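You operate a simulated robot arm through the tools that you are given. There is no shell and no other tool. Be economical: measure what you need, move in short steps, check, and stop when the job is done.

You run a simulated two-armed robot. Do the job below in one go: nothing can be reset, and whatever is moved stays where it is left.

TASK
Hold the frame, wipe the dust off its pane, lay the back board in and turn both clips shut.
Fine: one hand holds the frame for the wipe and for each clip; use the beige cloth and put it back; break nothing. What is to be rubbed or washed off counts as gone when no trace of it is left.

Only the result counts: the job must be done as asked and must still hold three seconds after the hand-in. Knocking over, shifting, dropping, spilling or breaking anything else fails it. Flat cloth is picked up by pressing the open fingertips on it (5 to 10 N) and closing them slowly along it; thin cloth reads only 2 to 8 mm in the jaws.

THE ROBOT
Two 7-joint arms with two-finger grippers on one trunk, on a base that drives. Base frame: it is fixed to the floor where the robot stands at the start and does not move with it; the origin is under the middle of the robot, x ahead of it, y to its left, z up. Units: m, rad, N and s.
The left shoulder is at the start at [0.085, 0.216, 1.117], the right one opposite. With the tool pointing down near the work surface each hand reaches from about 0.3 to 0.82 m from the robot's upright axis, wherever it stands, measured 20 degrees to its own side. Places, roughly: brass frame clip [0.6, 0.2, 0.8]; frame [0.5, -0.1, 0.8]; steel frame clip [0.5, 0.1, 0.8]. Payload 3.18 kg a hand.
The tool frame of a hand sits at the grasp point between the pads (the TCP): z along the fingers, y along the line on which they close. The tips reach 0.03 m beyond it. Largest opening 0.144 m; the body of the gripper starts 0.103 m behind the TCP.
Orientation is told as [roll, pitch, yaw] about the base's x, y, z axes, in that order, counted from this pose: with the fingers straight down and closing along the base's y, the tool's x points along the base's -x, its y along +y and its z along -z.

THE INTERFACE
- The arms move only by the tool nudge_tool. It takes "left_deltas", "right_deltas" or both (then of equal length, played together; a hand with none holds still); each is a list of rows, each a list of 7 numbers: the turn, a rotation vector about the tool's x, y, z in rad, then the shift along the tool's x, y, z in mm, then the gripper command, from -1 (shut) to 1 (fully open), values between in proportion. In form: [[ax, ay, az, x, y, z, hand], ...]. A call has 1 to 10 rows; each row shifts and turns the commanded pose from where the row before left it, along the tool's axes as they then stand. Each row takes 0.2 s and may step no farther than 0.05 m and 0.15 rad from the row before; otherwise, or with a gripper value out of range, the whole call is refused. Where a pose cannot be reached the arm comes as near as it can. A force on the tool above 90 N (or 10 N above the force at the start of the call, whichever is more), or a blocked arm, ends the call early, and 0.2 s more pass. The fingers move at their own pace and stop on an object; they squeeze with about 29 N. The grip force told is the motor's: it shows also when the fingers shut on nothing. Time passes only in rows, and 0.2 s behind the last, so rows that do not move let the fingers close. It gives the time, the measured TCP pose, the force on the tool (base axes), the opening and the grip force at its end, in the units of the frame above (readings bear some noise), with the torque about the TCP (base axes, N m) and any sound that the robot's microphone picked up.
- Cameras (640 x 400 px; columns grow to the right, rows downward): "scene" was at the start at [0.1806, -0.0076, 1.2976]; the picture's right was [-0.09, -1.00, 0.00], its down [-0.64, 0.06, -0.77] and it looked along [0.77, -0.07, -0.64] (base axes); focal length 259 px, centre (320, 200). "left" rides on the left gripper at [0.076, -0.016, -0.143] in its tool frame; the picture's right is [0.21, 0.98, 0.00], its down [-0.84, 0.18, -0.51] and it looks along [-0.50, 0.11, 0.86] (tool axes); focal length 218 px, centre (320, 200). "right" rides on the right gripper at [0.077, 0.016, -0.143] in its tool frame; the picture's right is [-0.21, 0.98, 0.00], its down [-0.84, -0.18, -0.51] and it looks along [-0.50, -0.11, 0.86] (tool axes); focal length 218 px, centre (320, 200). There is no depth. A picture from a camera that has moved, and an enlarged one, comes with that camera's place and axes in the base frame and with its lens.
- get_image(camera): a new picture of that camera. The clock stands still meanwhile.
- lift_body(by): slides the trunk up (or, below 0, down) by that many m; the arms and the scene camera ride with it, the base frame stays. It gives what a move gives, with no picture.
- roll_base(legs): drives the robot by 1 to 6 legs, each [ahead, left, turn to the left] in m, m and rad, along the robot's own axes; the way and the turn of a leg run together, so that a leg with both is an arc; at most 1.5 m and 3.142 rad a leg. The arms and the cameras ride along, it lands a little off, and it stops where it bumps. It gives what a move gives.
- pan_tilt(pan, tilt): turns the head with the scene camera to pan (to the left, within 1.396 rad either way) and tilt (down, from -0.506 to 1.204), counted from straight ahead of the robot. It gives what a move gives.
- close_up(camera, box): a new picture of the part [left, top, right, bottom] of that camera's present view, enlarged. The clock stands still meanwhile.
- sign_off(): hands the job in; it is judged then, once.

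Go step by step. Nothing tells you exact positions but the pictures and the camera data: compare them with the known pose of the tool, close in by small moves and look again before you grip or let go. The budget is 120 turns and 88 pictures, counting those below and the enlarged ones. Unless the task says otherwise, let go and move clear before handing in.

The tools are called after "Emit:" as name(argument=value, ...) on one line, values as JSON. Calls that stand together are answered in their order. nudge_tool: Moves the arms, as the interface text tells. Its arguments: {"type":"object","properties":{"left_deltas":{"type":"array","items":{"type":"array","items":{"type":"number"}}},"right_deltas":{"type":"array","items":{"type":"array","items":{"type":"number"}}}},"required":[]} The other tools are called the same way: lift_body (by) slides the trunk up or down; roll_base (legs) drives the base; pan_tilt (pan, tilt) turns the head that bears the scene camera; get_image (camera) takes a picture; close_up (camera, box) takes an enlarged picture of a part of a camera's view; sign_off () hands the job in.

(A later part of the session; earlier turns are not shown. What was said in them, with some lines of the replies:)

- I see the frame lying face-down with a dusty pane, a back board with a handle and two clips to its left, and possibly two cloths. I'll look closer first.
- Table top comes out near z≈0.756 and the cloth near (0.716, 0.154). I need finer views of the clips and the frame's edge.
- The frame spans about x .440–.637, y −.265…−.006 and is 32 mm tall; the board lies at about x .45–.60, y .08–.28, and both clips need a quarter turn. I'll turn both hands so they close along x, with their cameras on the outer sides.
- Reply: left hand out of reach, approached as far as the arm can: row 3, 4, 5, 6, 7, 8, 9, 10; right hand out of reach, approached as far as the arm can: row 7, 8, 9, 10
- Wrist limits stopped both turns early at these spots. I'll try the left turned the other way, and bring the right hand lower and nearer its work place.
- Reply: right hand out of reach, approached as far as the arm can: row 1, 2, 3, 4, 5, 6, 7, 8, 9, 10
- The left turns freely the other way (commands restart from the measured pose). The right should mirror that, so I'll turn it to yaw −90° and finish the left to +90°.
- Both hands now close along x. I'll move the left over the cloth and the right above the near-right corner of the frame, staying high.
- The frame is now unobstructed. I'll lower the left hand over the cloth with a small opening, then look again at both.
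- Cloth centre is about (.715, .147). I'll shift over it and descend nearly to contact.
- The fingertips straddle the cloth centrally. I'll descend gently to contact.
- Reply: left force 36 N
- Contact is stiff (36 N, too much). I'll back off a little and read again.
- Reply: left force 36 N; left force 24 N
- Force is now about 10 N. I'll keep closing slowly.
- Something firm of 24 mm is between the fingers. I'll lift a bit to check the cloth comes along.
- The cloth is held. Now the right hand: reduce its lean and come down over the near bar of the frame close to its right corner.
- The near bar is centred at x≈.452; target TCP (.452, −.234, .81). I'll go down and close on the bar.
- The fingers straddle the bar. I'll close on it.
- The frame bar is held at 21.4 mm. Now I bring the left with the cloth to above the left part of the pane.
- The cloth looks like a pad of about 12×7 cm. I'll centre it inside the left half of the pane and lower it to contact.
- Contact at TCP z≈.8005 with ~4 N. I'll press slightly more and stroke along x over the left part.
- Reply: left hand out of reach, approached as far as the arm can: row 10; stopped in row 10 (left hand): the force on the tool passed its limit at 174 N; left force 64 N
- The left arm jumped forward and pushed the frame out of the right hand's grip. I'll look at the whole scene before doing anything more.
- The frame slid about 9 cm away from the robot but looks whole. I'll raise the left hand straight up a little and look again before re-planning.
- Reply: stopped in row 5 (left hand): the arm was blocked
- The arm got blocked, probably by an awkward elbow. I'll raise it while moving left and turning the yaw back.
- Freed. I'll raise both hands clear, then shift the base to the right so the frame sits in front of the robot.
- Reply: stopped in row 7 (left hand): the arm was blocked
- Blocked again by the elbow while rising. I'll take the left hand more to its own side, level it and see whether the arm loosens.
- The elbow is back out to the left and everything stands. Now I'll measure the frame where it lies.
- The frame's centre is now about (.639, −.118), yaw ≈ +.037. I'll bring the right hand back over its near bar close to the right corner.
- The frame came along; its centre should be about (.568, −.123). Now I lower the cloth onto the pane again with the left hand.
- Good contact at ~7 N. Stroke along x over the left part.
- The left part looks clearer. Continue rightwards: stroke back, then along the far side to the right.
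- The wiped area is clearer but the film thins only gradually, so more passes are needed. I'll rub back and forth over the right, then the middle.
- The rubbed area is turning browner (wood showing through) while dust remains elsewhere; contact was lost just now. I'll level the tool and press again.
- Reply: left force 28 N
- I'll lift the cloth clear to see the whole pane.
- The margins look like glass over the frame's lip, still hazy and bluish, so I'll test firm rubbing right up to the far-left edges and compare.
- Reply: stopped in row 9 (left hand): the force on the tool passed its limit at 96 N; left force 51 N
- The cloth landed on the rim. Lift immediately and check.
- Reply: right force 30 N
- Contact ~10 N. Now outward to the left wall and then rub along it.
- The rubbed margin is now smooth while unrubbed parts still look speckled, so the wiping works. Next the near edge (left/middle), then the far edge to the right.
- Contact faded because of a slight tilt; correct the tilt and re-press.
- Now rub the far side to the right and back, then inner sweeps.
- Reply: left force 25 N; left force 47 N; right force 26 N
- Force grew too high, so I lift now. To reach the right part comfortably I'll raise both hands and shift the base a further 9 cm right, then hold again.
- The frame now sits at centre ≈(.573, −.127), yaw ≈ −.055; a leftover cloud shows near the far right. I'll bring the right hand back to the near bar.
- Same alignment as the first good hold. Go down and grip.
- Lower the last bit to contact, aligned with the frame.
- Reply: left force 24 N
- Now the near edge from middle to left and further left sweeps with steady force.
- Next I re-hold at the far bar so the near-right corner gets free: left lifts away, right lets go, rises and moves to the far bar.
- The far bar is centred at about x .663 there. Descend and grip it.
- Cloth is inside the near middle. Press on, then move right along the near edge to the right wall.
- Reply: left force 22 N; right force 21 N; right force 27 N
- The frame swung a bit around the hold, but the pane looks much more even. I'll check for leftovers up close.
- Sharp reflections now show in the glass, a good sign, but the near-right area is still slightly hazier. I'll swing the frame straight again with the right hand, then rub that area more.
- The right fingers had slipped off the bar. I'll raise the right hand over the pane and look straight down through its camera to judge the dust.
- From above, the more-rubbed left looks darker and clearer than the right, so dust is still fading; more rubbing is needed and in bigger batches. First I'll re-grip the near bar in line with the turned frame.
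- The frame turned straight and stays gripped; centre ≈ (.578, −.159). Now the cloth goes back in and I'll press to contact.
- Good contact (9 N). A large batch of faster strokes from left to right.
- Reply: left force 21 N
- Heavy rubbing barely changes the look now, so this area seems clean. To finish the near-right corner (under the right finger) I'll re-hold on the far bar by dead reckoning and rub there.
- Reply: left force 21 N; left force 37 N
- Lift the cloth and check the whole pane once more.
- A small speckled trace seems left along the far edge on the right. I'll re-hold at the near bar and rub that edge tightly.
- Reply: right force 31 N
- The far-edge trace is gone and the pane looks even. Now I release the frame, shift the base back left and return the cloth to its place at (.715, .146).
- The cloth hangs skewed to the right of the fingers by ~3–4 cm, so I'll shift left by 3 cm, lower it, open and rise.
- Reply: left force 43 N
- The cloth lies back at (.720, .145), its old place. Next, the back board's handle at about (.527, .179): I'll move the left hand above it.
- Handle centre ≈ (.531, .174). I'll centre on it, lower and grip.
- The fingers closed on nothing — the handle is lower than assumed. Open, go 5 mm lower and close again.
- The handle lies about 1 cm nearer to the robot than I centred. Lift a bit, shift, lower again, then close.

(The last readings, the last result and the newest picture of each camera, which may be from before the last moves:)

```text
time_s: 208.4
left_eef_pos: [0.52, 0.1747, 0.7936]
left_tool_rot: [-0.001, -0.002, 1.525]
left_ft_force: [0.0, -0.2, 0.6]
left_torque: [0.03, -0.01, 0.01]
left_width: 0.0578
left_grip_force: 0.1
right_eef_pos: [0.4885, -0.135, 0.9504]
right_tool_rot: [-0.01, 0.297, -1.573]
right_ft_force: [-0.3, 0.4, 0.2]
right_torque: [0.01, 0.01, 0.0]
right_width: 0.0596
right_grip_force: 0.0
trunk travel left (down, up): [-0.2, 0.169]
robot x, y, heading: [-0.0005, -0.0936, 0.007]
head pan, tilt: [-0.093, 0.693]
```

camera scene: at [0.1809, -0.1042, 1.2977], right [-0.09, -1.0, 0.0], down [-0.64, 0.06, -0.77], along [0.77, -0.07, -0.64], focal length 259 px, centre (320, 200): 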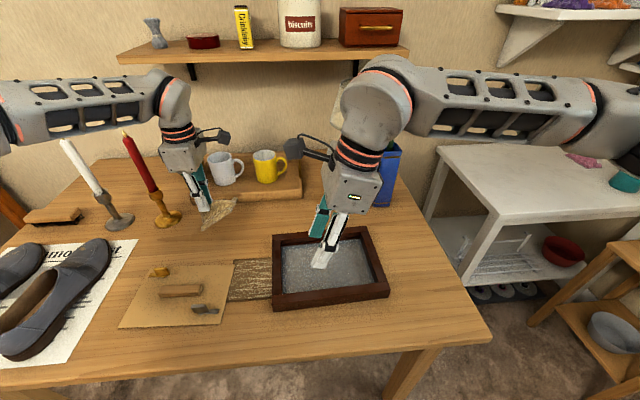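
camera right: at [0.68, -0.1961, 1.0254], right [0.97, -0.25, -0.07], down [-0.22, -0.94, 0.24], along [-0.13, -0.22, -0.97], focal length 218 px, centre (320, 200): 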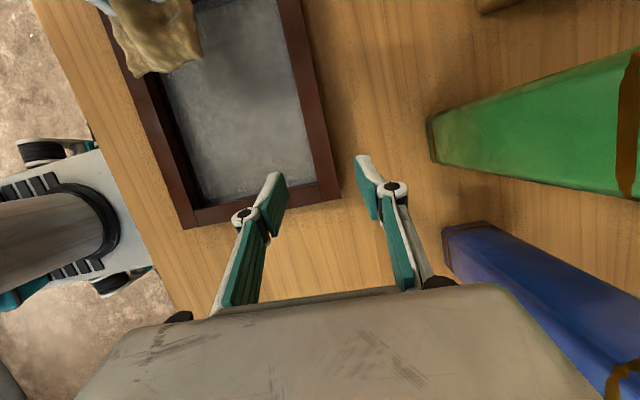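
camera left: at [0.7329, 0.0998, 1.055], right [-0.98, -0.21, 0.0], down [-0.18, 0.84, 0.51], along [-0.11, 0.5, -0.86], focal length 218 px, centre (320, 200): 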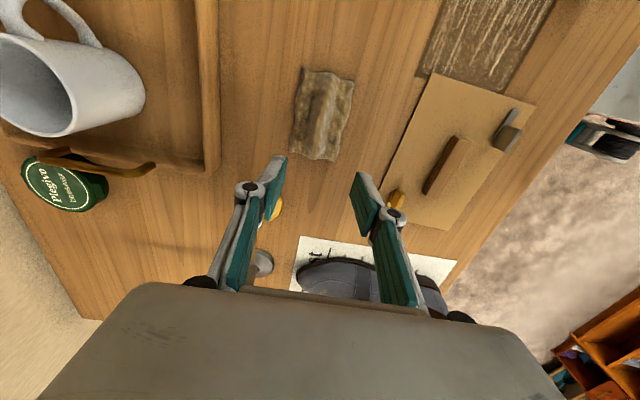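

Emit:
nudge_tool(left_deltas=[[0, 0, 0, 0, 0, 0, -0.4], [0, 0, 0, 0, 0, 0, -0.55], [0, 0, 0, 0, 0, 0, -0.65], [0, 0, 0, 0, 0, 0, -0.75], [0, 0, 0, 0, 0, 0, -1], [0, 0, 0, 0, 0, 0, -1]])

```text
time_s: 209.8
left_eef_pos: [0.5199, 0.1741, 0.7933]
left_tool_rot: [0.003, -0.001, 1.524]
left_ft_force: [0.3, 0.5, 0.2]
left_torque: [0.03, 0.0, -0.01]
left_width: 0.0214
left_grip_force: 29.3
right_eef_pos: [0.4888, -0.1339, 0.9506]
right_tool_rot: [-0.011, 0.296, -1.572]
right_ft_force: [0.2, -0.6, 0.2]
right_torque: [-0.01, 0.01, -0.01]
right_width: 0.0596
right_grip_force: 0.0
trunk travel left (down, up): [-0.2, 0.169]
robot x, y, heading: [0.0024, -0.0972, 0.0]
head pan, tilt: [-0.093, 0.693]
```

Handle gripped (21 mm). Lift the board, then drive the base right so the placement is within easy reach.

Emit:
nudge_tool(left_deltas=[[0, 0, 0, 0, 0, -5, -1], [0, 0, 0, 0, 0, -10, -1], [0, 0, 0, 0, 0, -15, -1], [0, 0, 0, 0, 0, -20, -1], [0, 0, 0, 0, 0, -25, -1], [0, 0, 0, 0, 0, -25, -1], [0, 0, -0.046, 0, 0, 0, -1], [0, 0, 0, 0, 0, 0, -1]])

Emit:
roll_base(legs=[[0, -0.15, 0]])

Emit:
nudge_tool(left_deltas=[[0, 0, 0, 10, -6, 0, -1], [0, 0, 0, 15, -6, 0, -1], [0, 0, 0, 25, -6, 0, -1], [0, 0, 0, 25, -6, 0, -1], [0, 0, 0, 25, -6, 0, -1], [0, 0, 0, 25, -6, 0, -1], [0, 0, 0, 25, -6, 0, -1], [0, 0, 0, 25, -6, 0, -1], [0, 0, 0, 10, -6, 0, -1], [0, 0, 0, 0, 0, 0, -1]])

```text
time_s: 211.6
left_eef_pos: [0.522, 0.1737, 0.8939]
left_tool_rot: [-0.002, -0.002, 1.571]
left_ft_force: [0.5, 0.0, -1.3]
left_torque: [-0.02, -0.02, -0.01]
left_width: 0.0217
left_grip_force: 29.2
right_eef_pos: [0.4891, -0.1336, 0.9509]
right_tool_rot: [-0.011, 0.295, -1.573]
right_ft_force: [-0.2, 0.0, -0.9]
right_torque: [0.0, 0.03, -0.04]
right_width: 0.0599
right_grip_force: 0.0
trunk travel left (down, up): [-0.2, 0.169]
robot x, y, heading: [-0.002, -0.0965, 0.003]
head pan, tilt: [-0.093, 0.693]
```

```text
time_s: 213.5
left_eef_pos: [0.522, 0.0265, 0.8938]
left_tool_rot: [0.002, -0.001, 1.567]
left_ft_force: [-0.8, -0.3, -1.3]
left_torque: [0.04, 0.0, -0.01]
left_width: 0.0215
left_grip_force: 28.6
right_eef_pos: [0.4888, -0.2824, 0.9507]
right_tool_rot: [-0.011, 0.296, -1.576]
right_ft_force: [0.3, 0.4, 0.2]
right_torque: [0.02, -0.02, 0.0]
right_width: 0.0602
right_grip_force: 0.0
trunk travel left (down, up): [-0.2, 0.169]
robot x, y, heading: [-0.0003, -0.244, -0.001]
head pan, tilt: [-0.093, 0.693]
```

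```text
time_s: 215.7
left_eef_pos: [0.5755, -0.1578, 0.8934]
left_tool_rot: [0.002, -0.003, 1.567]
left_ft_force: [0.2, -0.9, -0.9]
left_torque: [-0.01, -0.02, 0.0]
left_width: 0.0215
left_grip_force: 28.8
right_eef_pos: [0.4885, -0.2824, 0.9499]
right_tool_rot: [-0.01, 0.298, -1.576]
right_ft_force: [-0.3, 0.4, -0.3]
right_torque: [0.02, -0.02, 0.0]
right_width: 0.0598
right_grip_force: 0.0
trunk travel left (down, up): [-0.2, 0.169]
robot x, y, heading: [0.0026, -0.2456, -0.002]
head pan, tilt: [-0.093, 0.693]
```

Emit:
nudge_tool(left_deltas=[[0, 0, 0, 0, 0, 12, -1], [0, 0, 0, 0, 0, 12, -1], [0, 0, 0, 0, 0, 12, -1], [0, 0, 0, 0, 0, 12, -1], [0, 0, 0, 0, 0, 10, -1], [0, 0, 0, 0, 0, 0, -1]], right_deltas=[[0, 0, 0, -22, 0, -7, -0.17], [0, 0, 0, -22, 0, -7, -0.17], [0, 0, 0, -22, 0, -7, -0.17], [0, 0, 0, -22, 0, -7, -0.17], [0, 0, 0, -22, 0, -7, -0.17], [0, 0, 0, 0, 0, 0, -0.17]])

Emit:
close_up(camera="scene", box=[180, 205, 350, 320])

```text
time_s: 217.1
left_eef_pos: [0.5763, -0.1579, 0.8355]
left_tool_rot: [0.001, -0.002, 1.567]
left_ft_force: [0.1, -0.1, -0.4]
left_torque: [-0.06, 0.0, -0.01]
left_width: 0.0215
left_grip_force: 28.8
right_eef_pos: [0.4894, -0.3976, 0.9511]
right_tool_rot: [-0.01, 0.296, -1.576]
right_ft_force: [0.0, -0.4, 1.2]
right_torque: [-0.03, 0.04, -0.01]
right_width: 0.0598
right_grip_force: 0.0
trunk travel left (down, up): [-0.2, 0.169]
robot x, y, heading: [-0.0004, -0.2414, 0.0]
head pan, tilt: [-0.093, 0.693]
```

```text
3.48 times, centred on (265, 262) of scene
camera zoom: at [0.1812, -0.2515, 1.2976], right [-0.09, -1.0, 0.0], down [-0.64, 0.06, -0.77], along [0.77, -0.07, -0.64], focal length 901 px, centre (511, -17)
```

zoom: 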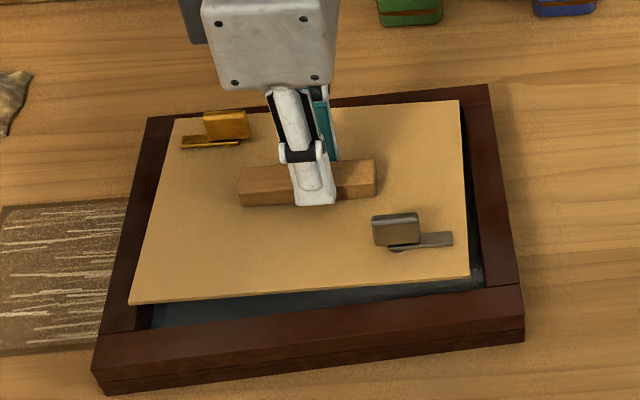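

Comparing board and frame corners: the board needs about −3 mm in x, −3.5 mm in y and +.037 rad of yaw. Apply that and lower carefully.

Emit:
nudge_tool(left_deltas=[[0, 0, -0.037, 3.5, 3, 0, -1], [0, 0, 0, 0, 0, 4, -1], [0, 0, 0, 0, 0, 4, -1], [0, 0, 0, 0, 0, 4, -1], [0, 0, 0, 0, 0, 3, -1], [0, 0, 0, 0, 0, 3, -1], [0, 0, 0, 0, 0, 0, -1]])

```text
time_s: 218.7
left_eef_pos: [0.5719, -0.1616, 0.8185]
left_tool_rot: [0.001, -0.002, 1.604]
left_ft_force: [-0.1, 0.6, -1.3]
left_torque: [0.02, 0.02, -0.01]
left_width: 0.0216
left_grip_force: 28.9
right_eef_pos: [0.4912, -0.3979, 0.9515]
right_tool_rot: [-0.009, 0.299, -1.576]
right_ft_force: [-0.1, 0.3, -0.8]
right_torque: [0.0, 0.04, 0.01]
right_width: 0.0599
right_grip_force: 0.1
trunk travel left (down, up): [-0.2, 0.169]
robot x, y, heading: [0.0018, -0.2438, 0.001]
head pan, tilt: [-0.093, 0.693]
```

No contact below the rim level, so it is entering. Continue down.

Emit:
nudge_tool(left_deltas=[[0, 0, 0, 0, 0, 3, -1], [0, 0, 0, 0, 0, 3, -1], [0, 0, 0, 0, 0, 3, -1], [0, 0, 0, 0, 0, 2, -1], [0, 0, 0, 0, 0, 0, -1]])

```text
time_s: 219.9
left_eef_pos: [0.5723, -0.1622, 0.8067]
left_tool_rot: [0.001, -0.001, 1.604]
left_ft_force: [0.6, -0.7, -1.5]
left_torque: [0.04, 0.01, 0.0]
left_width: 0.0217
left_grip_force: 28.8
right_eef_pos: [0.4895, -0.3972, 0.9509]
right_tool_rot: [-0.011, 0.296, -1.576]
right_ft_force: [0.2, 0.6, 0.0]
right_torque: [0.0, -0.02, 0.01]
right_width: 0.06
right_grip_force: 0.0
trunk travel left (down, up): [-0.2, 0.169]
robot x, y, heading: [0.0021, -0.2425, 0.001]
head pan, tilt: [-0.093, 0.693]
```

Emit:
nudge_tool(left_deltas=[[0, 0, 0, 0, 0, 2, -1], [0, 0, 0, 0, 0, 1.5, -1], [0, 0, 0, 0, 0, 1, -1], [0, 0, 0, 0, 0, 0, -1]])

```text
time_s: 220.9
left_eef_pos: [0.573, -0.163, 0.8015]
left_tool_rot: [-0.001, -0.001, 1.603]
left_ft_force: [0.8, 0.1, -1.0]
left_torque: [-0.01, 0.01, 0.0]
left_width: 0.0216
left_grip_force: 28.8
right_eef_pos: [0.4903, -0.3985, 0.9509]
right_tool_rot: [-0.009, 0.297, -1.576]
right_ft_force: [-0.5, -0.1, 0.4]
right_torque: [0.0, 0.01, -0.03]
right_width: 0.06
right_grip_force: 0.1
trunk travel left (down, up): [-0.2, 0.169]
robot x, y, heading: [0.0018, -0.2472, -0.002]
head pan, tilt: [-0.093, 0.693]
```

Emit:
nudge_tool(left_deltas=[[0, 0, 0, 0, 0, 1.5, -1], [0, 0, 0, 0, 0, 1, -1], [0, 0, 0, 0, 0, 1, -1], [0, 0, 0, 0, 0, 0, -1]])

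```text
time_s: 221.9
left_eef_pos: [0.5733, -0.1623, 0.8002]
left_tool_rot: [-0.002, -0.004, 1.606]
left_ft_force: [-1.1, 3.9, 18.5]
left_torque: [0.35, 0.1, 0.01]
left_width: 0.0215
left_grip_force: 29.3
right_eef_pos: [0.4891, -0.398, 0.9525]
right_tool_rot: [-0.009, 0.296, -1.574]
right_ft_force: [-0.6, -0.8, -0.3]
right_torque: [-0.04, 0.01, -0.01]
right_width: 0.06
right_grip_force: 0.1
trunk travel left (down, up): [-0.2, 0.169]
robot x, y, heading: [0.0012, -0.2418, -0.002]
head pan, tilt: [-0.093, 0.693]
```

The board is seated (18 N at the expected depth). Release it, rise and move toward the brass clip; then bring the right hand to hold the near bar.

Emit:
nudge_tool(left_deltas=[[0, 0, 0, 0, 0, -1, -0.8], [0, 0, 0, 0, 0, 0, -0.5], [0, 0, 0, 0, 0, 0, -0.3], [0, 0, 0, 0, 0, -10, -0.3], [0, 0, 0, 0, 0, -25, -0.3], [0, 0, 0, 0, 0, -25, -0.3], [0, 0, 0, -20, -12, -10, -0.3], [0, 0, 0, -20, -15, 0, -0.3], [0, 0, 0, -22, -15, 0, -0.3]])

Emit:
nudge_tool(right_deltas=[[0.0118, 0, -0.0382, 13.8, 0, 14.7, -0.17], [0, 0, 0, 13.8, 0, 14.7, -0.17], [0, 0, 0, 13.8, 0, 14.7, -0.17], [0, 0, 0, 13.8, 0, 14.7, -0.17], [0, 0, 0, 13.8, 0, 14.7, -0.17], [0, 0, 0, 13.8, 0, 14.7, -0.17], [0, 0, 0, 13.8, 0, 14.7, -0.17], [0, 0, 0, 13.8, 0, 14.7, -0.17], [0, 0, 0, 0, 0, 0, -0.17]])

Emit:
get_image(camera="left")

```text
time_s: 223.9
left_eef_pos: [0.6134, -0.0989, 0.8678]
left_tool_rot: [0.003, -0.003, 1.603]
left_ft_force: [-0.1, -0.1, -0.3]
left_torque: [-0.04, 0.02, 0.01]
left_width: 0.0506
left_grip_force: 0.1
right_eef_pos: [0.4903, -0.3974, 0.9518]
right_tool_rot: [-0.01, 0.296, -1.578]
right_ft_force: [0.2, -0.3, 0.4]
right_torque: [-0.03, 0.01, 0.0]
right_width: 0.0596
right_grip_force: 0.1
trunk travel left (down, up): [-0.2, 0.169]
robot x, y, heading: [-0.002, -0.2426, 0.0]
head pan, tilt: [-0.093, 0.693]
```

```text
time_s: 225.9
left_eef_pos: [0.6133, -0.098, 0.869]
left_tool_rot: [0.002, -0.002, 1.603]
left_ft_force: [0.1, 0.2, -0.6]
left_torque: [-0.02, -0.01, 0.0]
left_width: 0.0504
left_grip_force: 0.1
right_eef_pos: [0.4843, -0.2583, 0.8717]
right_tool_rot: [-0.011, 0.297, -1.534]
right_ft_force: [-0.5, 0.1, -0.1]
right_torque: [0.03, 0.02, 0.0]
right_width: 0.0593
right_grip_force: 0.0
trunk travel left (down, up): [-0.2, 0.169]
robot x, y, heading: [0.0005, -0.2439, -0.003]
head pan, tilt: [-0.093, 0.693]
```

```text
4 pictures are left
camera left: at [0.6329, -0.1748, 1.0113], right [-0.97, -0.24, 0.0], down [-0.21, 0.84, 0.51], along [-0.12, 0.49, -0.86], focal length 218 px, centre (320, 200)
```

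left: 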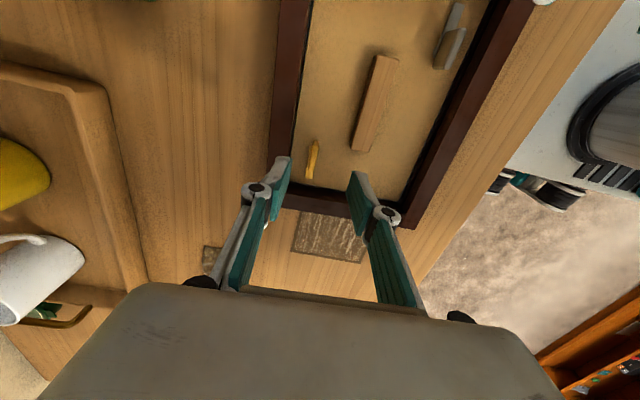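

Emit:
close_up(camera="left", box=[260, 110, 380, 200])

```text
4.44 times, centred on (320, 155) of left
camera zoom: at [0.6329, -0.1748, 1.0113], right [-0.97, -0.24, 0.0], down [-0.21, 0.84, 0.51], along [-0.12, 0.49, -0.86], focal length 970 px, centre (320, 400)
```

zoom: 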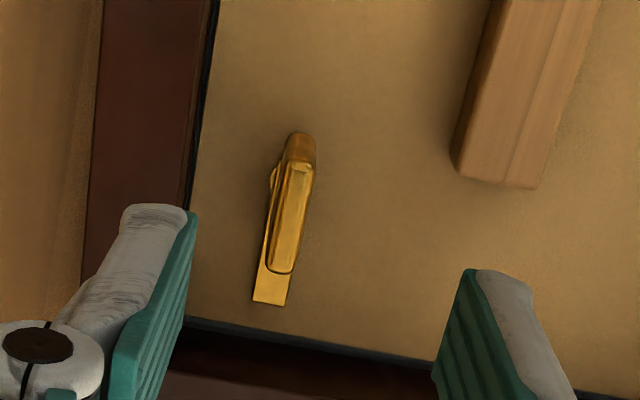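

The brass knob's centre is near (.618, −.092), and its tab points left, needing a clockwise quarter turn. First the right hand grips the near bar, while the left lines up over the knob with a narrow opening.

Emit:
nudge_tool(right_deltas=[[0, 0, 0, 0, 3.5, 0, -0.17], [0, 0, 0, -4.4, 0, 14.3, -0.17], [0, 0, 0, -4.4, 0, 14.3, -0.17], [0, 0, 0, -4.4, 0, 14.3, -0.17], [0, 0, 0, -4.4, 0, 14.3, -0.3], [0, 0, 0, 0, 0, 0, -0.5], [0, 0, 0, 0, 0, 0, -0.6], [0, 0, 0, 0, 0, 0, -0.7], [0, 0, 0, 0, 0, 0, -1], [0, 0, 0, 0, 0, 0, -1]])

Emit:
nudge_tool(left_deltas=[[0, 0, 0, -5, -4.5, 0, -0.64], [0, 0, 0, 0, 0, 15, -0.64], [0, 0, 0, 0, 0, 15, -0.64], [0, 0, 0, 0, 0, 15, -0.64], [0, 0, 0, 0, 0, 8, -0.64], [0, 0, 0, 0, 0, 5, -0.64], [0, 0, 0, 0, 0, 0, -0.64]])

```text
time_s: 228.1
left_eef_pos: [0.6133, -0.0988, 0.8684]
left_tool_rot: [0.001, -0.002, 1.603]
left_ft_force: [0.1, -0.7, -0.1]
left_torque: [0.0, 0.01, 0.0]
left_width: 0.0503
left_grip_force: 0.1
right_eef_pos: [0.4868, -0.2581, 0.8112]
right_tool_rot: [-0.011, 0.295, -1.536]
right_ft_force: [1.6, 0.0, 0.4]
right_torque: [0.04, -0.01, -0.03]
right_width: 0.0217
right_grip_force: 28.8
trunk travel left (down, up): [-0.2, 0.169]
robot x, y, heading: [-0.0008, -0.2413, -0.003]
head pan, tilt: [-0.093, 0.693]
```

```text
time_s: 229.7
left_eef_pos: [0.6159, -0.0942, 0.8116]
left_tool_rot: [-0.002, -0.003, 1.603]
left_ft_force: [0.4, -0.1, -0.8]
left_torque: [0.01, 0.02, 0.0]
left_width: 0.0261
left_grip_force: 0.1
right_eef_pos: [0.4872, -0.2582, 0.8108]
right_tool_rot: [-0.012, 0.297, -1.537]
right_ft_force: [-0.5, -0.7, -0.1]
right_torque: [0.0, 0.04, 0.03]
right_width: 0.0216
right_grip_force: 28.8
trunk travel left (down, up): [-0.2, 0.169]
robot x, y, heading: [0.0002, -0.244, 0.002]
head pan, tilt: [-0.093, 0.693]
```

Frame held again. Go down a little more and close on the brass knob.

Emit:
nudge_tool(left_deltas=[[0, 0, 0, 0, 0, 2, -0.64], [0, 0, 0, 0, 0, 2, -0.64], [0, 0, 0, 0, 0, 0, -0.75], [0, 0, 0, 0, 0, 0, -0.85], [0, 0, 0, 0, 0, 0, -1], [0, 0, 0, 0, 0, 0, -1]])

```text
time_s: 231.1
left_eef_pos: [0.6174, -0.0946, 0.8078]
left_tool_rot: [0.002, -0.001, 1.605]
left_ft_force: [0.6, -0.2, 0.1]
left_torque: [0.07, -0.02, -0.02]
left_width: 0.0073
left_grip_force: 29.1
right_eef_pos: [0.4868, -0.2579, 0.8108]
right_tool_rot: [-0.01, 0.296, -1.537]
right_ft_force: [-0.5, 0.3, -0.3]
right_torque: [-0.01, 0.0, 0.03]
right_width: 0.0217
right_grip_force: 29.2
trunk travel left (down, up): [-0.2, 0.169]
robot x, y, heading: [0.0021, -0.2432, -0.002]
head pan, tilt: [-0.093, 0.693]
```

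Knob gripped (7 mm). Turn it clockwise, first half.

Emit:
nudge_tool(left_deltas=[[0, 0, 0.1, 0, 0, 0, -1], [0, 0, 0.14, 0, 0, 0, -1], [0, 0, 0.14, 0, 0, 0, -1], [0, 0, 0.14, 0, 0, 0, -1], [0, 0, 0.14, 0, 0, 0, -1], [0, 0, 0.14, 0, 0, 0, -1], [0, 0, 0, 0, 0, 0, -1]])

```text
time_s: 232.7
left_eef_pos: [0.6163, -0.0942, 0.8072]
left_tool_rot: [0.002, -0.001, 0.803]
left_ft_force: [0.0, -0.1, 0.5]
left_torque: [0.06, -0.04, -0.01]
left_width: 0.0069
left_grip_force: 28.5
right_eef_pos: [0.4876, -0.2579, 0.8112]
right_tool_rot: [-0.011, 0.298, -1.538]
right_ft_force: [-0.4, 0.5, -0.2]
right_torque: [0.08, 0.01, 0.04]
right_width: 0.0216
right_grip_force: 29.4
trunk travel left (down, up): [-0.2, 0.169]
robot x, y, heading: [0.0024, -0.2443, -0.005]
head pan, tilt: [-0.093, 0.693]
```

Emit:
nudge_tool(left_deltas=[[0, 0, 0.13, 0, 0, 0, -1], [0, 0, 0.13, 0, 0, 0, -1], [0, 0, 0.13, 0, 0, 0, -1], [0, 0, 0.13, 0, 0, 0, -1], [0, 0, 0.13, 0, 0, 0, -1], [0, 0, 0.12, 0, 0, 0, -1], [0, 0, 0.02, 0, 0, 0, -1], [0, 0, 0, 0, 0, 0, -1]])

```text
time_s: 234.5
left_eef_pos: [0.6175, -0.0939, 0.808]
left_tool_rot: [0.002, 0.002, 0.012]
left_ft_force: [-0.2, 0.1, -0.9]
left_torque: [0.03, -0.06, 0.0]
left_width: 0.007
left_grip_force: 29.1
right_eef_pos: [0.4863, -0.2567, 0.8117]
right_tool_rot: [-0.01, 0.296, -1.535]
right_ft_force: [0.2, 0.5, -0.1]
right_torque: [0.0, -0.03, 0.03]
right_width: 0.0215
right_grip_force: 29.0
trunk travel left (down, up): [-0.2, 0.169]
robot x, y, heading: [-0.0004, -0.2439, -0.002]
head pan, tilt: [-0.093, 0.693]
```

Brass clip turned. Release it and rise; then the right hand moves to the far bar to free the steel clip's side.

Emit:
nudge_tool(left_deltas=[[0, 0, 0, 0, 0, 0, -0.85], [0, 0, 0, 0, 0, 0, -0.6], [0, 0, 0, 0, 0, -10, -0.6], [0, 0, 0, 0, 0, -25, -0.6], [0, 0, 0, 0, 0, -30, -0.6], [0, 0, 0, 0, 0, 0, -0.6]])

Emit:
nudge_tool(right_deltas=[[0, 0, 0, 0, 0, 0, -0.6], [0, 0, 0, 0, 0, 0, -0.17], [0, 0, 0, 5.9, 0, -19, -0.17], [0, 0, 0, 5.9, 0, -19, -0.17], [0, 0, 0, 5.9, 0, -19, -0.17], [0, 0, 0, 0, 44, 0, -0.17], [0, 0, 0, 0, 44, 0, -0.17], [0, 0, 0, 0, 44, 0, -0.17], [0, 0, 0, 0, 44, 0, -0.17], [0, 0, 0, 0, 0, 0, -0.17]])

Emit:
nudge_tool(right_deltas=[[0, 0, 0, -4.4, 0, 14.3, -0.17], [0, 0, 0, -4.4, 0, 14.3, -0.17], [0, 0, 0, -4.4, 0, 14.3, -0.17], [0, 0, 0, -4.4, 0, 14.3, -0.3], [0, 0, 0, 0, 0, 0, -0.5], [0, 0, 0, 0, 0, 0, -0.6], [0, 0, 0, 0, 0, 0, -0.7], [0, 0, 0, 0, 0, 0, -1], [0, 0, 0, 0, 0, 0, -1]])

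Emit:
nudge_tool(left_deltas=[[0, 0, -0.15, 0, 0, 0, -0.6], [0, 0, -0.15, 0, 0, 0, -0.6], [0, 0, -0.15, 0, 0, 0, -0.6], [0, 0, -0.15, 0, 0, 0, -0.6], [0, 0, -0.15, 0, 0, 0, -0.6], [0, 0, -0.15, 0, 0, 0, -0.6], [0, 0, -0.15, 0, 0, 0, -0.6], [0, 0, -0.15, 0, 0, 0, -0.6], [0, 0, -0.15, 0, 0, 0, -0.6], [0, 0, -0.15, 0, 0, 0, -0.6]])

```text
time_s: 235.9
left_eef_pos: [0.6162, -0.0941, 0.8715]
left_tool_rot: [0.003, 0.002, 0.015]
left_ft_force: [0.4, 0.2, -0.5]
left_torque: [0.02, 0.01, 0.02]
left_width: 0.0288
left_grip_force: 0.1
right_eef_pos: [0.4869, -0.2584, 0.8104]
right_tool_rot: [-0.01, 0.296, -1.536]
right_ft_force: [0.6, 0.1, 0.1]
right_torque: [0.01, 0.07, 0.02]
right_width: 0.0218
right_grip_force: 30.0
trunk travel left (down, up): [-0.2, 0.169]
robot x, y, heading: [0.0011, -0.2444, -0.002]
head pan, tilt: [-0.093, 0.693]
```

```text
time_s: 238.1
left_eef_pos: [0.6165, -0.0946, 0.8726]
left_tool_rot: [0.002, 0.001, 0.015]
left_ft_force: [0.3, -0.1, 0.3]
left_torque: [-0.01, 0.0, 0.01]
left_width: 0.0289
left_grip_force: 0.2
right_eef_pos: [0.6628, -0.2511, 0.8679]
right_tool_rot: [-0.01, 0.297, -1.535]
right_ft_force: [1.0, 0.0, 0.3]
right_torque: [-0.01, 0.04, -0.02]
right_width: 0.06
right_grip_force: 0.1
trunk travel left (down, up): [-0.2, 0.169]
robot x, y, heading: [-0.0006, -0.2422, -0.001]
head pan, tilt: [-0.093, 0.693]
```

```text
time_s: 240.1
left_eef_pos: [0.6172, -0.0932, 0.8722]
left_tool_rot: [0.002, 0.002, 0.014]
left_ft_force: [-0.3, 0.3, 0.8]
left_torque: [0.0, 0.01, 0.01]
left_width: 0.0288
left_grip_force: 0.0
right_eef_pos: [0.6626, -0.2514, 0.8095]
right_tool_rot: [-0.01, 0.297, -1.536]
right_ft_force: [0.9, -0.7, 0.0]
right_torque: [-0.04, -0.07, -0.06]
right_width: 0.0215
right_grip_force: 28.4
trunk travel left (down, up): [-0.2, 0.169]
robot x, y, heading: [0.0006, -0.2409, 0.0]
head pan, tilt: [-0.093, 0.693]
```

```text
time_s: 242.3
left_eef_pos: [0.6168, -0.0949, 0.8722]
left_tool_rot: [0.001, -0.001, 1.516]
left_ft_force: [-0.3, 1.0, 0.0]
left_torque: [0.03, 0.0, -0.01]
left_width: 0.0287
left_grip_force: 0.1
right_eef_pos: [0.6632, -0.2516, 0.8105]
right_tool_rot: [-0.01, 0.297, -1.535]
right_ft_force: [2.1, -0.4, 1.1]
right_torque: [-0.05, -0.03, -0.02]
right_width: 0.0216
right_grip_force: 28.7
trunk travel left (down, up): [-0.2, 0.169]
robot x, y, heading: [0.0022, -0.2455, -0.001]
head pan, tilt: [-0.093, 0.693]
```

Right holds the far bar. Move the left over the steel clip (expected ≈ (.529, −.221)) and look.

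Emit:
nudge_tool(left_deltas=[[0, 0, -0.088, 0, 0, 0, -0.6], [0, 0, 0, 25, 19, 0, -0.6], [0, 0, 0, 25, 19, 0, -0.6], [0, 0, 0, 25, 18, 0, -0.6], [0, 0, 0, 25, 18, 0, -0.6], [0, 0, 0, 22, 17, 0, -0.6], [0, 0, 0, 0, 0, 0, -0.6]])

Emit:
close_up(camera="left", box=[250, 90, 390, 200])

```text
time_s: 243.9
left_eef_pos: [0.5276, -0.2183, 0.8732]
left_tool_rot: [0.0, -0.002, 1.602]
left_ft_force: [1.0, 0.4, -0.3]
left_torque: [0.01, 0.04, -0.03]
left_width: 0.0285
left_grip_force: 0.2
right_eef_pos: [0.6619, -0.2518, 0.8097]
right_tool_rot: [-0.012, 0.297, -1.534]
right_ft_force: [-0.6, 0.5, 1.7]
right_torque: [-0.01, 0.03, 0.01]
right_width: 0.0215
right_grip_force: 29.2
trunk travel left (down, up): [-0.2, 0.169]
robot x, y, heading: [0.0018, -0.2458, -0.005]
head pan, tilt: [-0.093, 0.693]
```

```text
3.64 times, centred on (320, 145) of left
camera zoom: at [0.548, -0.295, 1.0146], right [-0.97, -0.24, 0.0], down [-0.21, 0.84, 0.51], along [-0.12, 0.49, -0.86], focal length 794 px, centre (320, 400)
```

zoom: 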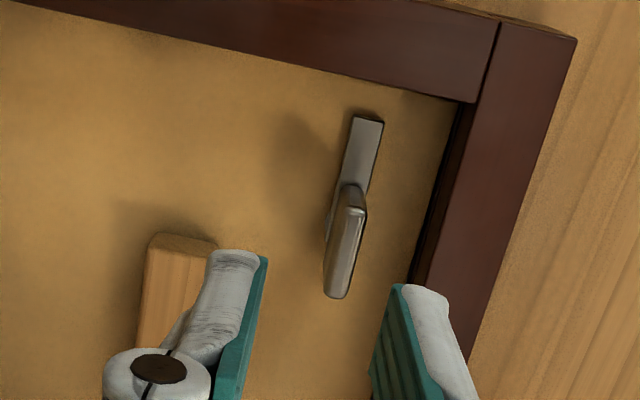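

Steel knob centre ≈ (.520, −.219), tab pointing right. I'll align with a narrow opening (the near bar is close) and descend.

Emit:
nudge_tool(left_deltas=[[0, 0, 0, 1, 6.6, 0, -0.75], [0, 0, 0, 0, 0, 15, -0.75], [0, 0, 0, 0, 0, 15, -0.75], [0, 0, 0, 0, 0, 15, -0.75], [0, 0, 0, 0, 0, 10, -0.75], [0, 0, 0, 0, 0, 0, -0.75]])

Emit:
nudge_tool(left_deltas=[[0, 0, 0, 0, 0, 4, -0.75], [0, 0, 0, 0, 0, 4, -0.75], [0, 0, 0, 0, 0, 2, -0.75], [0, 0, 0, 0, 0, 0, -0.75]])

```text
time_s: 245.3
left_eef_pos: [0.5226, -0.2197, 0.8163]
left_tool_rot: [0.0, 0.001, 1.602]
left_ft_force: [0.0, -0.7, 0.0]
left_torque: [0.05, 0.0, 0.03]
left_width: 0.018
left_grip_force: 0.0
right_eef_pos: [0.6623, -0.2502, 0.8093]
right_tool_rot: [-0.01, 0.299, -1.535]
right_ft_force: [-0.1, -1.3, 1.0]
right_torque: [-0.04, 0.02, 0.0]
right_width: 0.0217
right_grip_force: 29.1
trunk travel left (down, up): [-0.2, 0.169]
robot x, y, heading: [0.0004, -0.2449, -0.0]
head pan, tilt: [-0.093, 0.693]
```

```text
time_s: 246.3
left_eef_pos: [0.5226, -0.2185, 0.8079]
left_tool_rot: [0.001, -0.003, 1.602]
left_ft_force: [0.4, -0.2, 0.3]
left_torque: [0.03, 0.01, -0.02]
left_width: 0.018
left_grip_force: 0.1
right_eef_pos: [0.6613, -0.2521, 0.8096]
right_tool_rot: [-0.012, 0.296, -1.535]
right_ft_force: [-0.6, -0.7, 1.1]
right_torque: [-0.02, 0.01, -0.03]
right_width: 0.0217
right_grip_force: 29.1
trunk travel left (down, up): [-0.2, 0.169]
robot x, y, heading: [0.0008, -0.2466, -0.002]
head pan, tilt: [-0.093, 0.693]
```

No contact on the way down. Close on the knob.

Emit:
nudge_tool(left_deltas=[[0, 0, 0, 0, 0, 0, -0.8], [0, 0, 0, 0, 0, 0, -0.88], [0, 0, 0, 0, 0, 0, -1], [0, 0, 0, 0, 0, 0, -1]])

```text
time_s: 247.3
left_eef_pos: [0.523, -0.2188, 0.8071]
left_tool_rot: [0.001, -0.002, 1.6]
left_ft_force: [-0.5, -0.2, -0.4]
left_torque: [-0.04, 0.01, -0.02]
left_width: 0.0069
left_grip_force: 28.8
right_eef_pos: [0.6613, -0.2503, 0.8101]
right_tool_rot: [-0.011, 0.296, -1.536]
right_ft_force: [-0.3, 0.3, 1.1]
right_torque: [-0.02, 0.03, -0.02]
right_width: 0.0216
right_grip_force: 29.1
trunk travel left (down, up): [-0.2, 0.169]
robot x, y, heading: [0.0008, -0.2456, 0.003]
head pan, tilt: [-0.093, 0.693]
```

Gripped (7 mm). Turn clockwise by a quarter turn.

Emit:
nudge_tool(left_deltas=[[0, 0, 0.1, 0, 0, 0, -1], [0, 0, 0.14, 0, 0, 0, -1], [0, 0, 0.14, 0, 0, 0, -1], [0, 0, 0.14, 0, 0, 0, -1], [0, 0, 0.14, 0, 0, 0, -1], [0, 0, 0.14, 0, 0, 0, -1], [0, 0, 0, 0, 0, 0, -1]])

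Emit:
nudge_tool(left_deltas=[[0, 0, 0.13, 0, 0, 0, -1], [0, 0, 0.13, 0, 0, 0, -1], [0, 0, 0.13, 0, 0, 0, -1], [0, 0, 0.13, 0, 0, 0, -1], [0, 0, 0.13, 0, 0, 0, -1], [0, 0, 0.12, 0, 0, 0, -1], [0, 0, 0.01, 0, 0, 0, -1], [0, 0, 0, 0, 0, 0, -1]])

```text
time_s: 248.9
left_eef_pos: [0.5227, -0.2196, 0.8068]
left_tool_rot: [0.002, -0.001, 0.799]
left_ft_force: [-1.2, -0.8, 1.1]
left_torque: [0.05, -0.06, 0.02]
left_width: 0.0071
left_grip_force: 29.3
right_eef_pos: [0.6624, -0.2502, 0.8096]
right_tool_rot: [-0.01, 0.297, -1.535]
right_ft_force: [0.9, 0.7, -0.4]
right_torque: [-0.04, -0.05, 0.0]
right_width: 0.0217
right_grip_force: 29.2
trunk travel left (down, up): [-0.2, 0.169]
robot x, y, heading: [0.0049, -0.2432, -0.005]
head pan, tilt: [-0.093, 0.693]
```

```text
time_s: 250.7
left_eef_pos: [0.5218, -0.219, 0.8079]
left_tool_rot: [0.002, 0.002, 0.019]
left_ft_force: [-4.7, 3.8, 0.8]
left_torque: [0.09, -0.02, 0.02]
left_width: 0.0072
left_grip_force: 29.3
right_eef_pos: [0.6621, -0.2505, 0.8102]
right_tool_rot: [-0.011, 0.297, -1.537]
right_ft_force: [5.4, -3.7, 0.1]
right_torque: [-0.54, -0.25, 0.2]
right_width: 0.0216
right_grip_force: 28.5
trunk travel left (down, up): [-0.2, 0.169]
robot x, y, heading: [-0.003, -0.2464, -0.0]
head pan, tilt: [-0.093, 0.693]
```

Both clips turned. Release, withdraw the left, then let go of the frame with the right and withdraw it, and check.

Emit:
nudge_tool(left_deltas=[[0, 0, 0, 0, 0, 0, -0.85], [0, 0, 0, 0, 0, 0, -0.6], [0, 0, 0, 0, 0, -10, -0.6], [0, 0, 0, 0, 0, -25, -0.6], [0, 0, 0, 0, 0, -30, -0.6], [0, 0, 0, 0, 0, -40, -0.6], [0, 0, 0, 0, 40, -20, -0.6], [0, 0, 0, 0, 45, 0, -0.6], [0, 0, 0, 0, 45, 0, -0.6], [0, 0, 0, 0, 45, 0, -0.6]])

Emit:
nudge_tool(right_deltas=[[0, 0, 0, 0, 0, 0, -0.6], [0, 0, 0, 0, 0, 0, -0.17], [0, 0, 0, 5.9, 0, -19, -0.17], [0, 0, 0, 5.9, 0, -19, -0.17], [0, 0, 0, 5.9, 0, -19, -0.17], [0, 0, 0, 5.9, 0, -19, -0.17], [0, 0, 0, -20, -15, -20, -0.17], [0, 0, 0, -30, -15, -15, -0.17], [0, 0, 0, -30, -15, -15, -0.17], [0, 0, 0, -30, -15, -15, -0.17]])

Emit:
close_up(camera="scene", box=[190, 220, 330, 320])

```text
time_s: 252.9
left_eef_pos: [0.5174, -0.0442, 0.9316]
left_tool_rot: [0.002, 0.003, 0.021]
left_ft_force: [-1.1, 0.2, -0.2]
left_torque: [-0.04, -0.01, 0.01]
left_width: 0.0286
left_grip_force: 0.0
right_eef_pos: [0.6617, -0.2499, 0.8097]
right_tool_rot: [-0.011, 0.298, -1.535]
right_ft_force: [-0.8, 2.1, 2.0]
right_torque: [-0.32, -0.17, -0.05]
right_width: 0.0217
right_grip_force: 28.9
trunk travel left (down, up): [-0.2, 0.169]
robot x, y, heading: [0.0032, -0.2459, 0.002]
head pan, tilt: [-0.093, 0.693]
```

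```text
time_s: 255.1
left_eef_pos: [0.5168, -0.0457, 0.9321]
left_tool_rot: [0.004, -0.001, 0.021]
left_ft_force: [-0.6, -0.2, 0.2]
left_torque: [0.03, 0.03, 0.03]
left_width: 0.0286
left_grip_force: 0.0
right_eef_pos: [0.6051, -0.3783, 0.9198]
right_tool_rot: [-0.01, 0.3, -1.535]
right_ft_force: [-0.4, -0.1, -0.4]
right_torque: [0.01, 0.0, -0.02]
right_width: 0.0596
right_grip_force: 0.1
trunk travel left (down, up): [-0.2, 0.169]
robot x, y, heading: [0.0014, -0.2417, 0.001]
head pan, tilt: [-0.093, 0.693]
```

```text
4.00 times, centred on (260, 270) of scene
camera zoom: at [0.1806, -0.2527, 1.2978], right [-0.09, -1.0, 0.0], down [-0.64, 0.06, -0.77], along [0.77, -0.07, -0.64], focal length 1036 px, centre (560, -80)
```

zoom: 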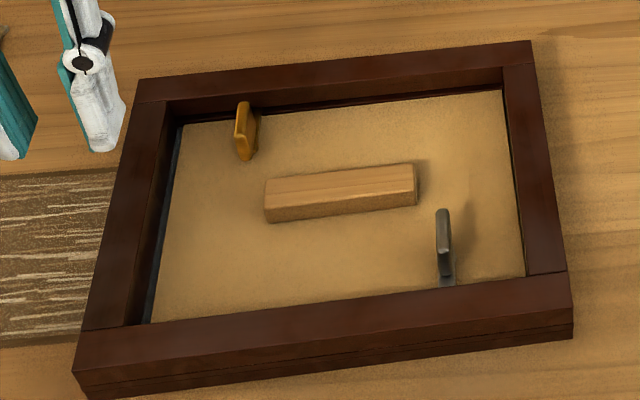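

Both tabs now point under the bars. One last overall look.

Emit:
get_image(camera="scene")

```text
0 pictures are left
camera scene: at [0.1806, -0.2527, 1.2978], right [-0.09, -1.0, 0.0], down [-0.64, 0.06, -0.77], along [0.77, -0.07, -0.64], focal length 259 px, centre (320, 200)
```

scene: 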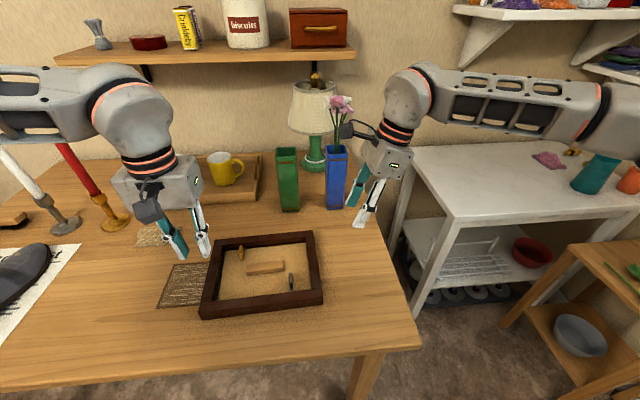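

Everything else still stands, the cloth is back in its place, both hands are clear, and the frame is assembled. Handing in.

Emit:
sign_off()

```text
The job is handed in.
```

I wiped the pane, put the cloth back, laid the back board in and turned both clips a quarter turn shut. The hand-in gave no verdict.

- **Dust:** The pane looked even at the last check and further rubbing barely changed it. A slight haze remained that I took to be the glass itself, but the pictures could not settle that.
- **Frame:** It ended about 3 cm from where it started. Early in the wiping the left arm jumped (174 N), pushed the frame about 9 cm out of the right hand's grip, and I pulled it back. Later the cloth landed on the rim (96 N), and the frame twisted loose from the right hand once and I straightened it. I saw no damage.
- **Hold:** The right hand held the frame for the wiping, apart from those slips, and for both clips.
- **Everything else:** Nothing else looked moved or knocked over in the last picture.
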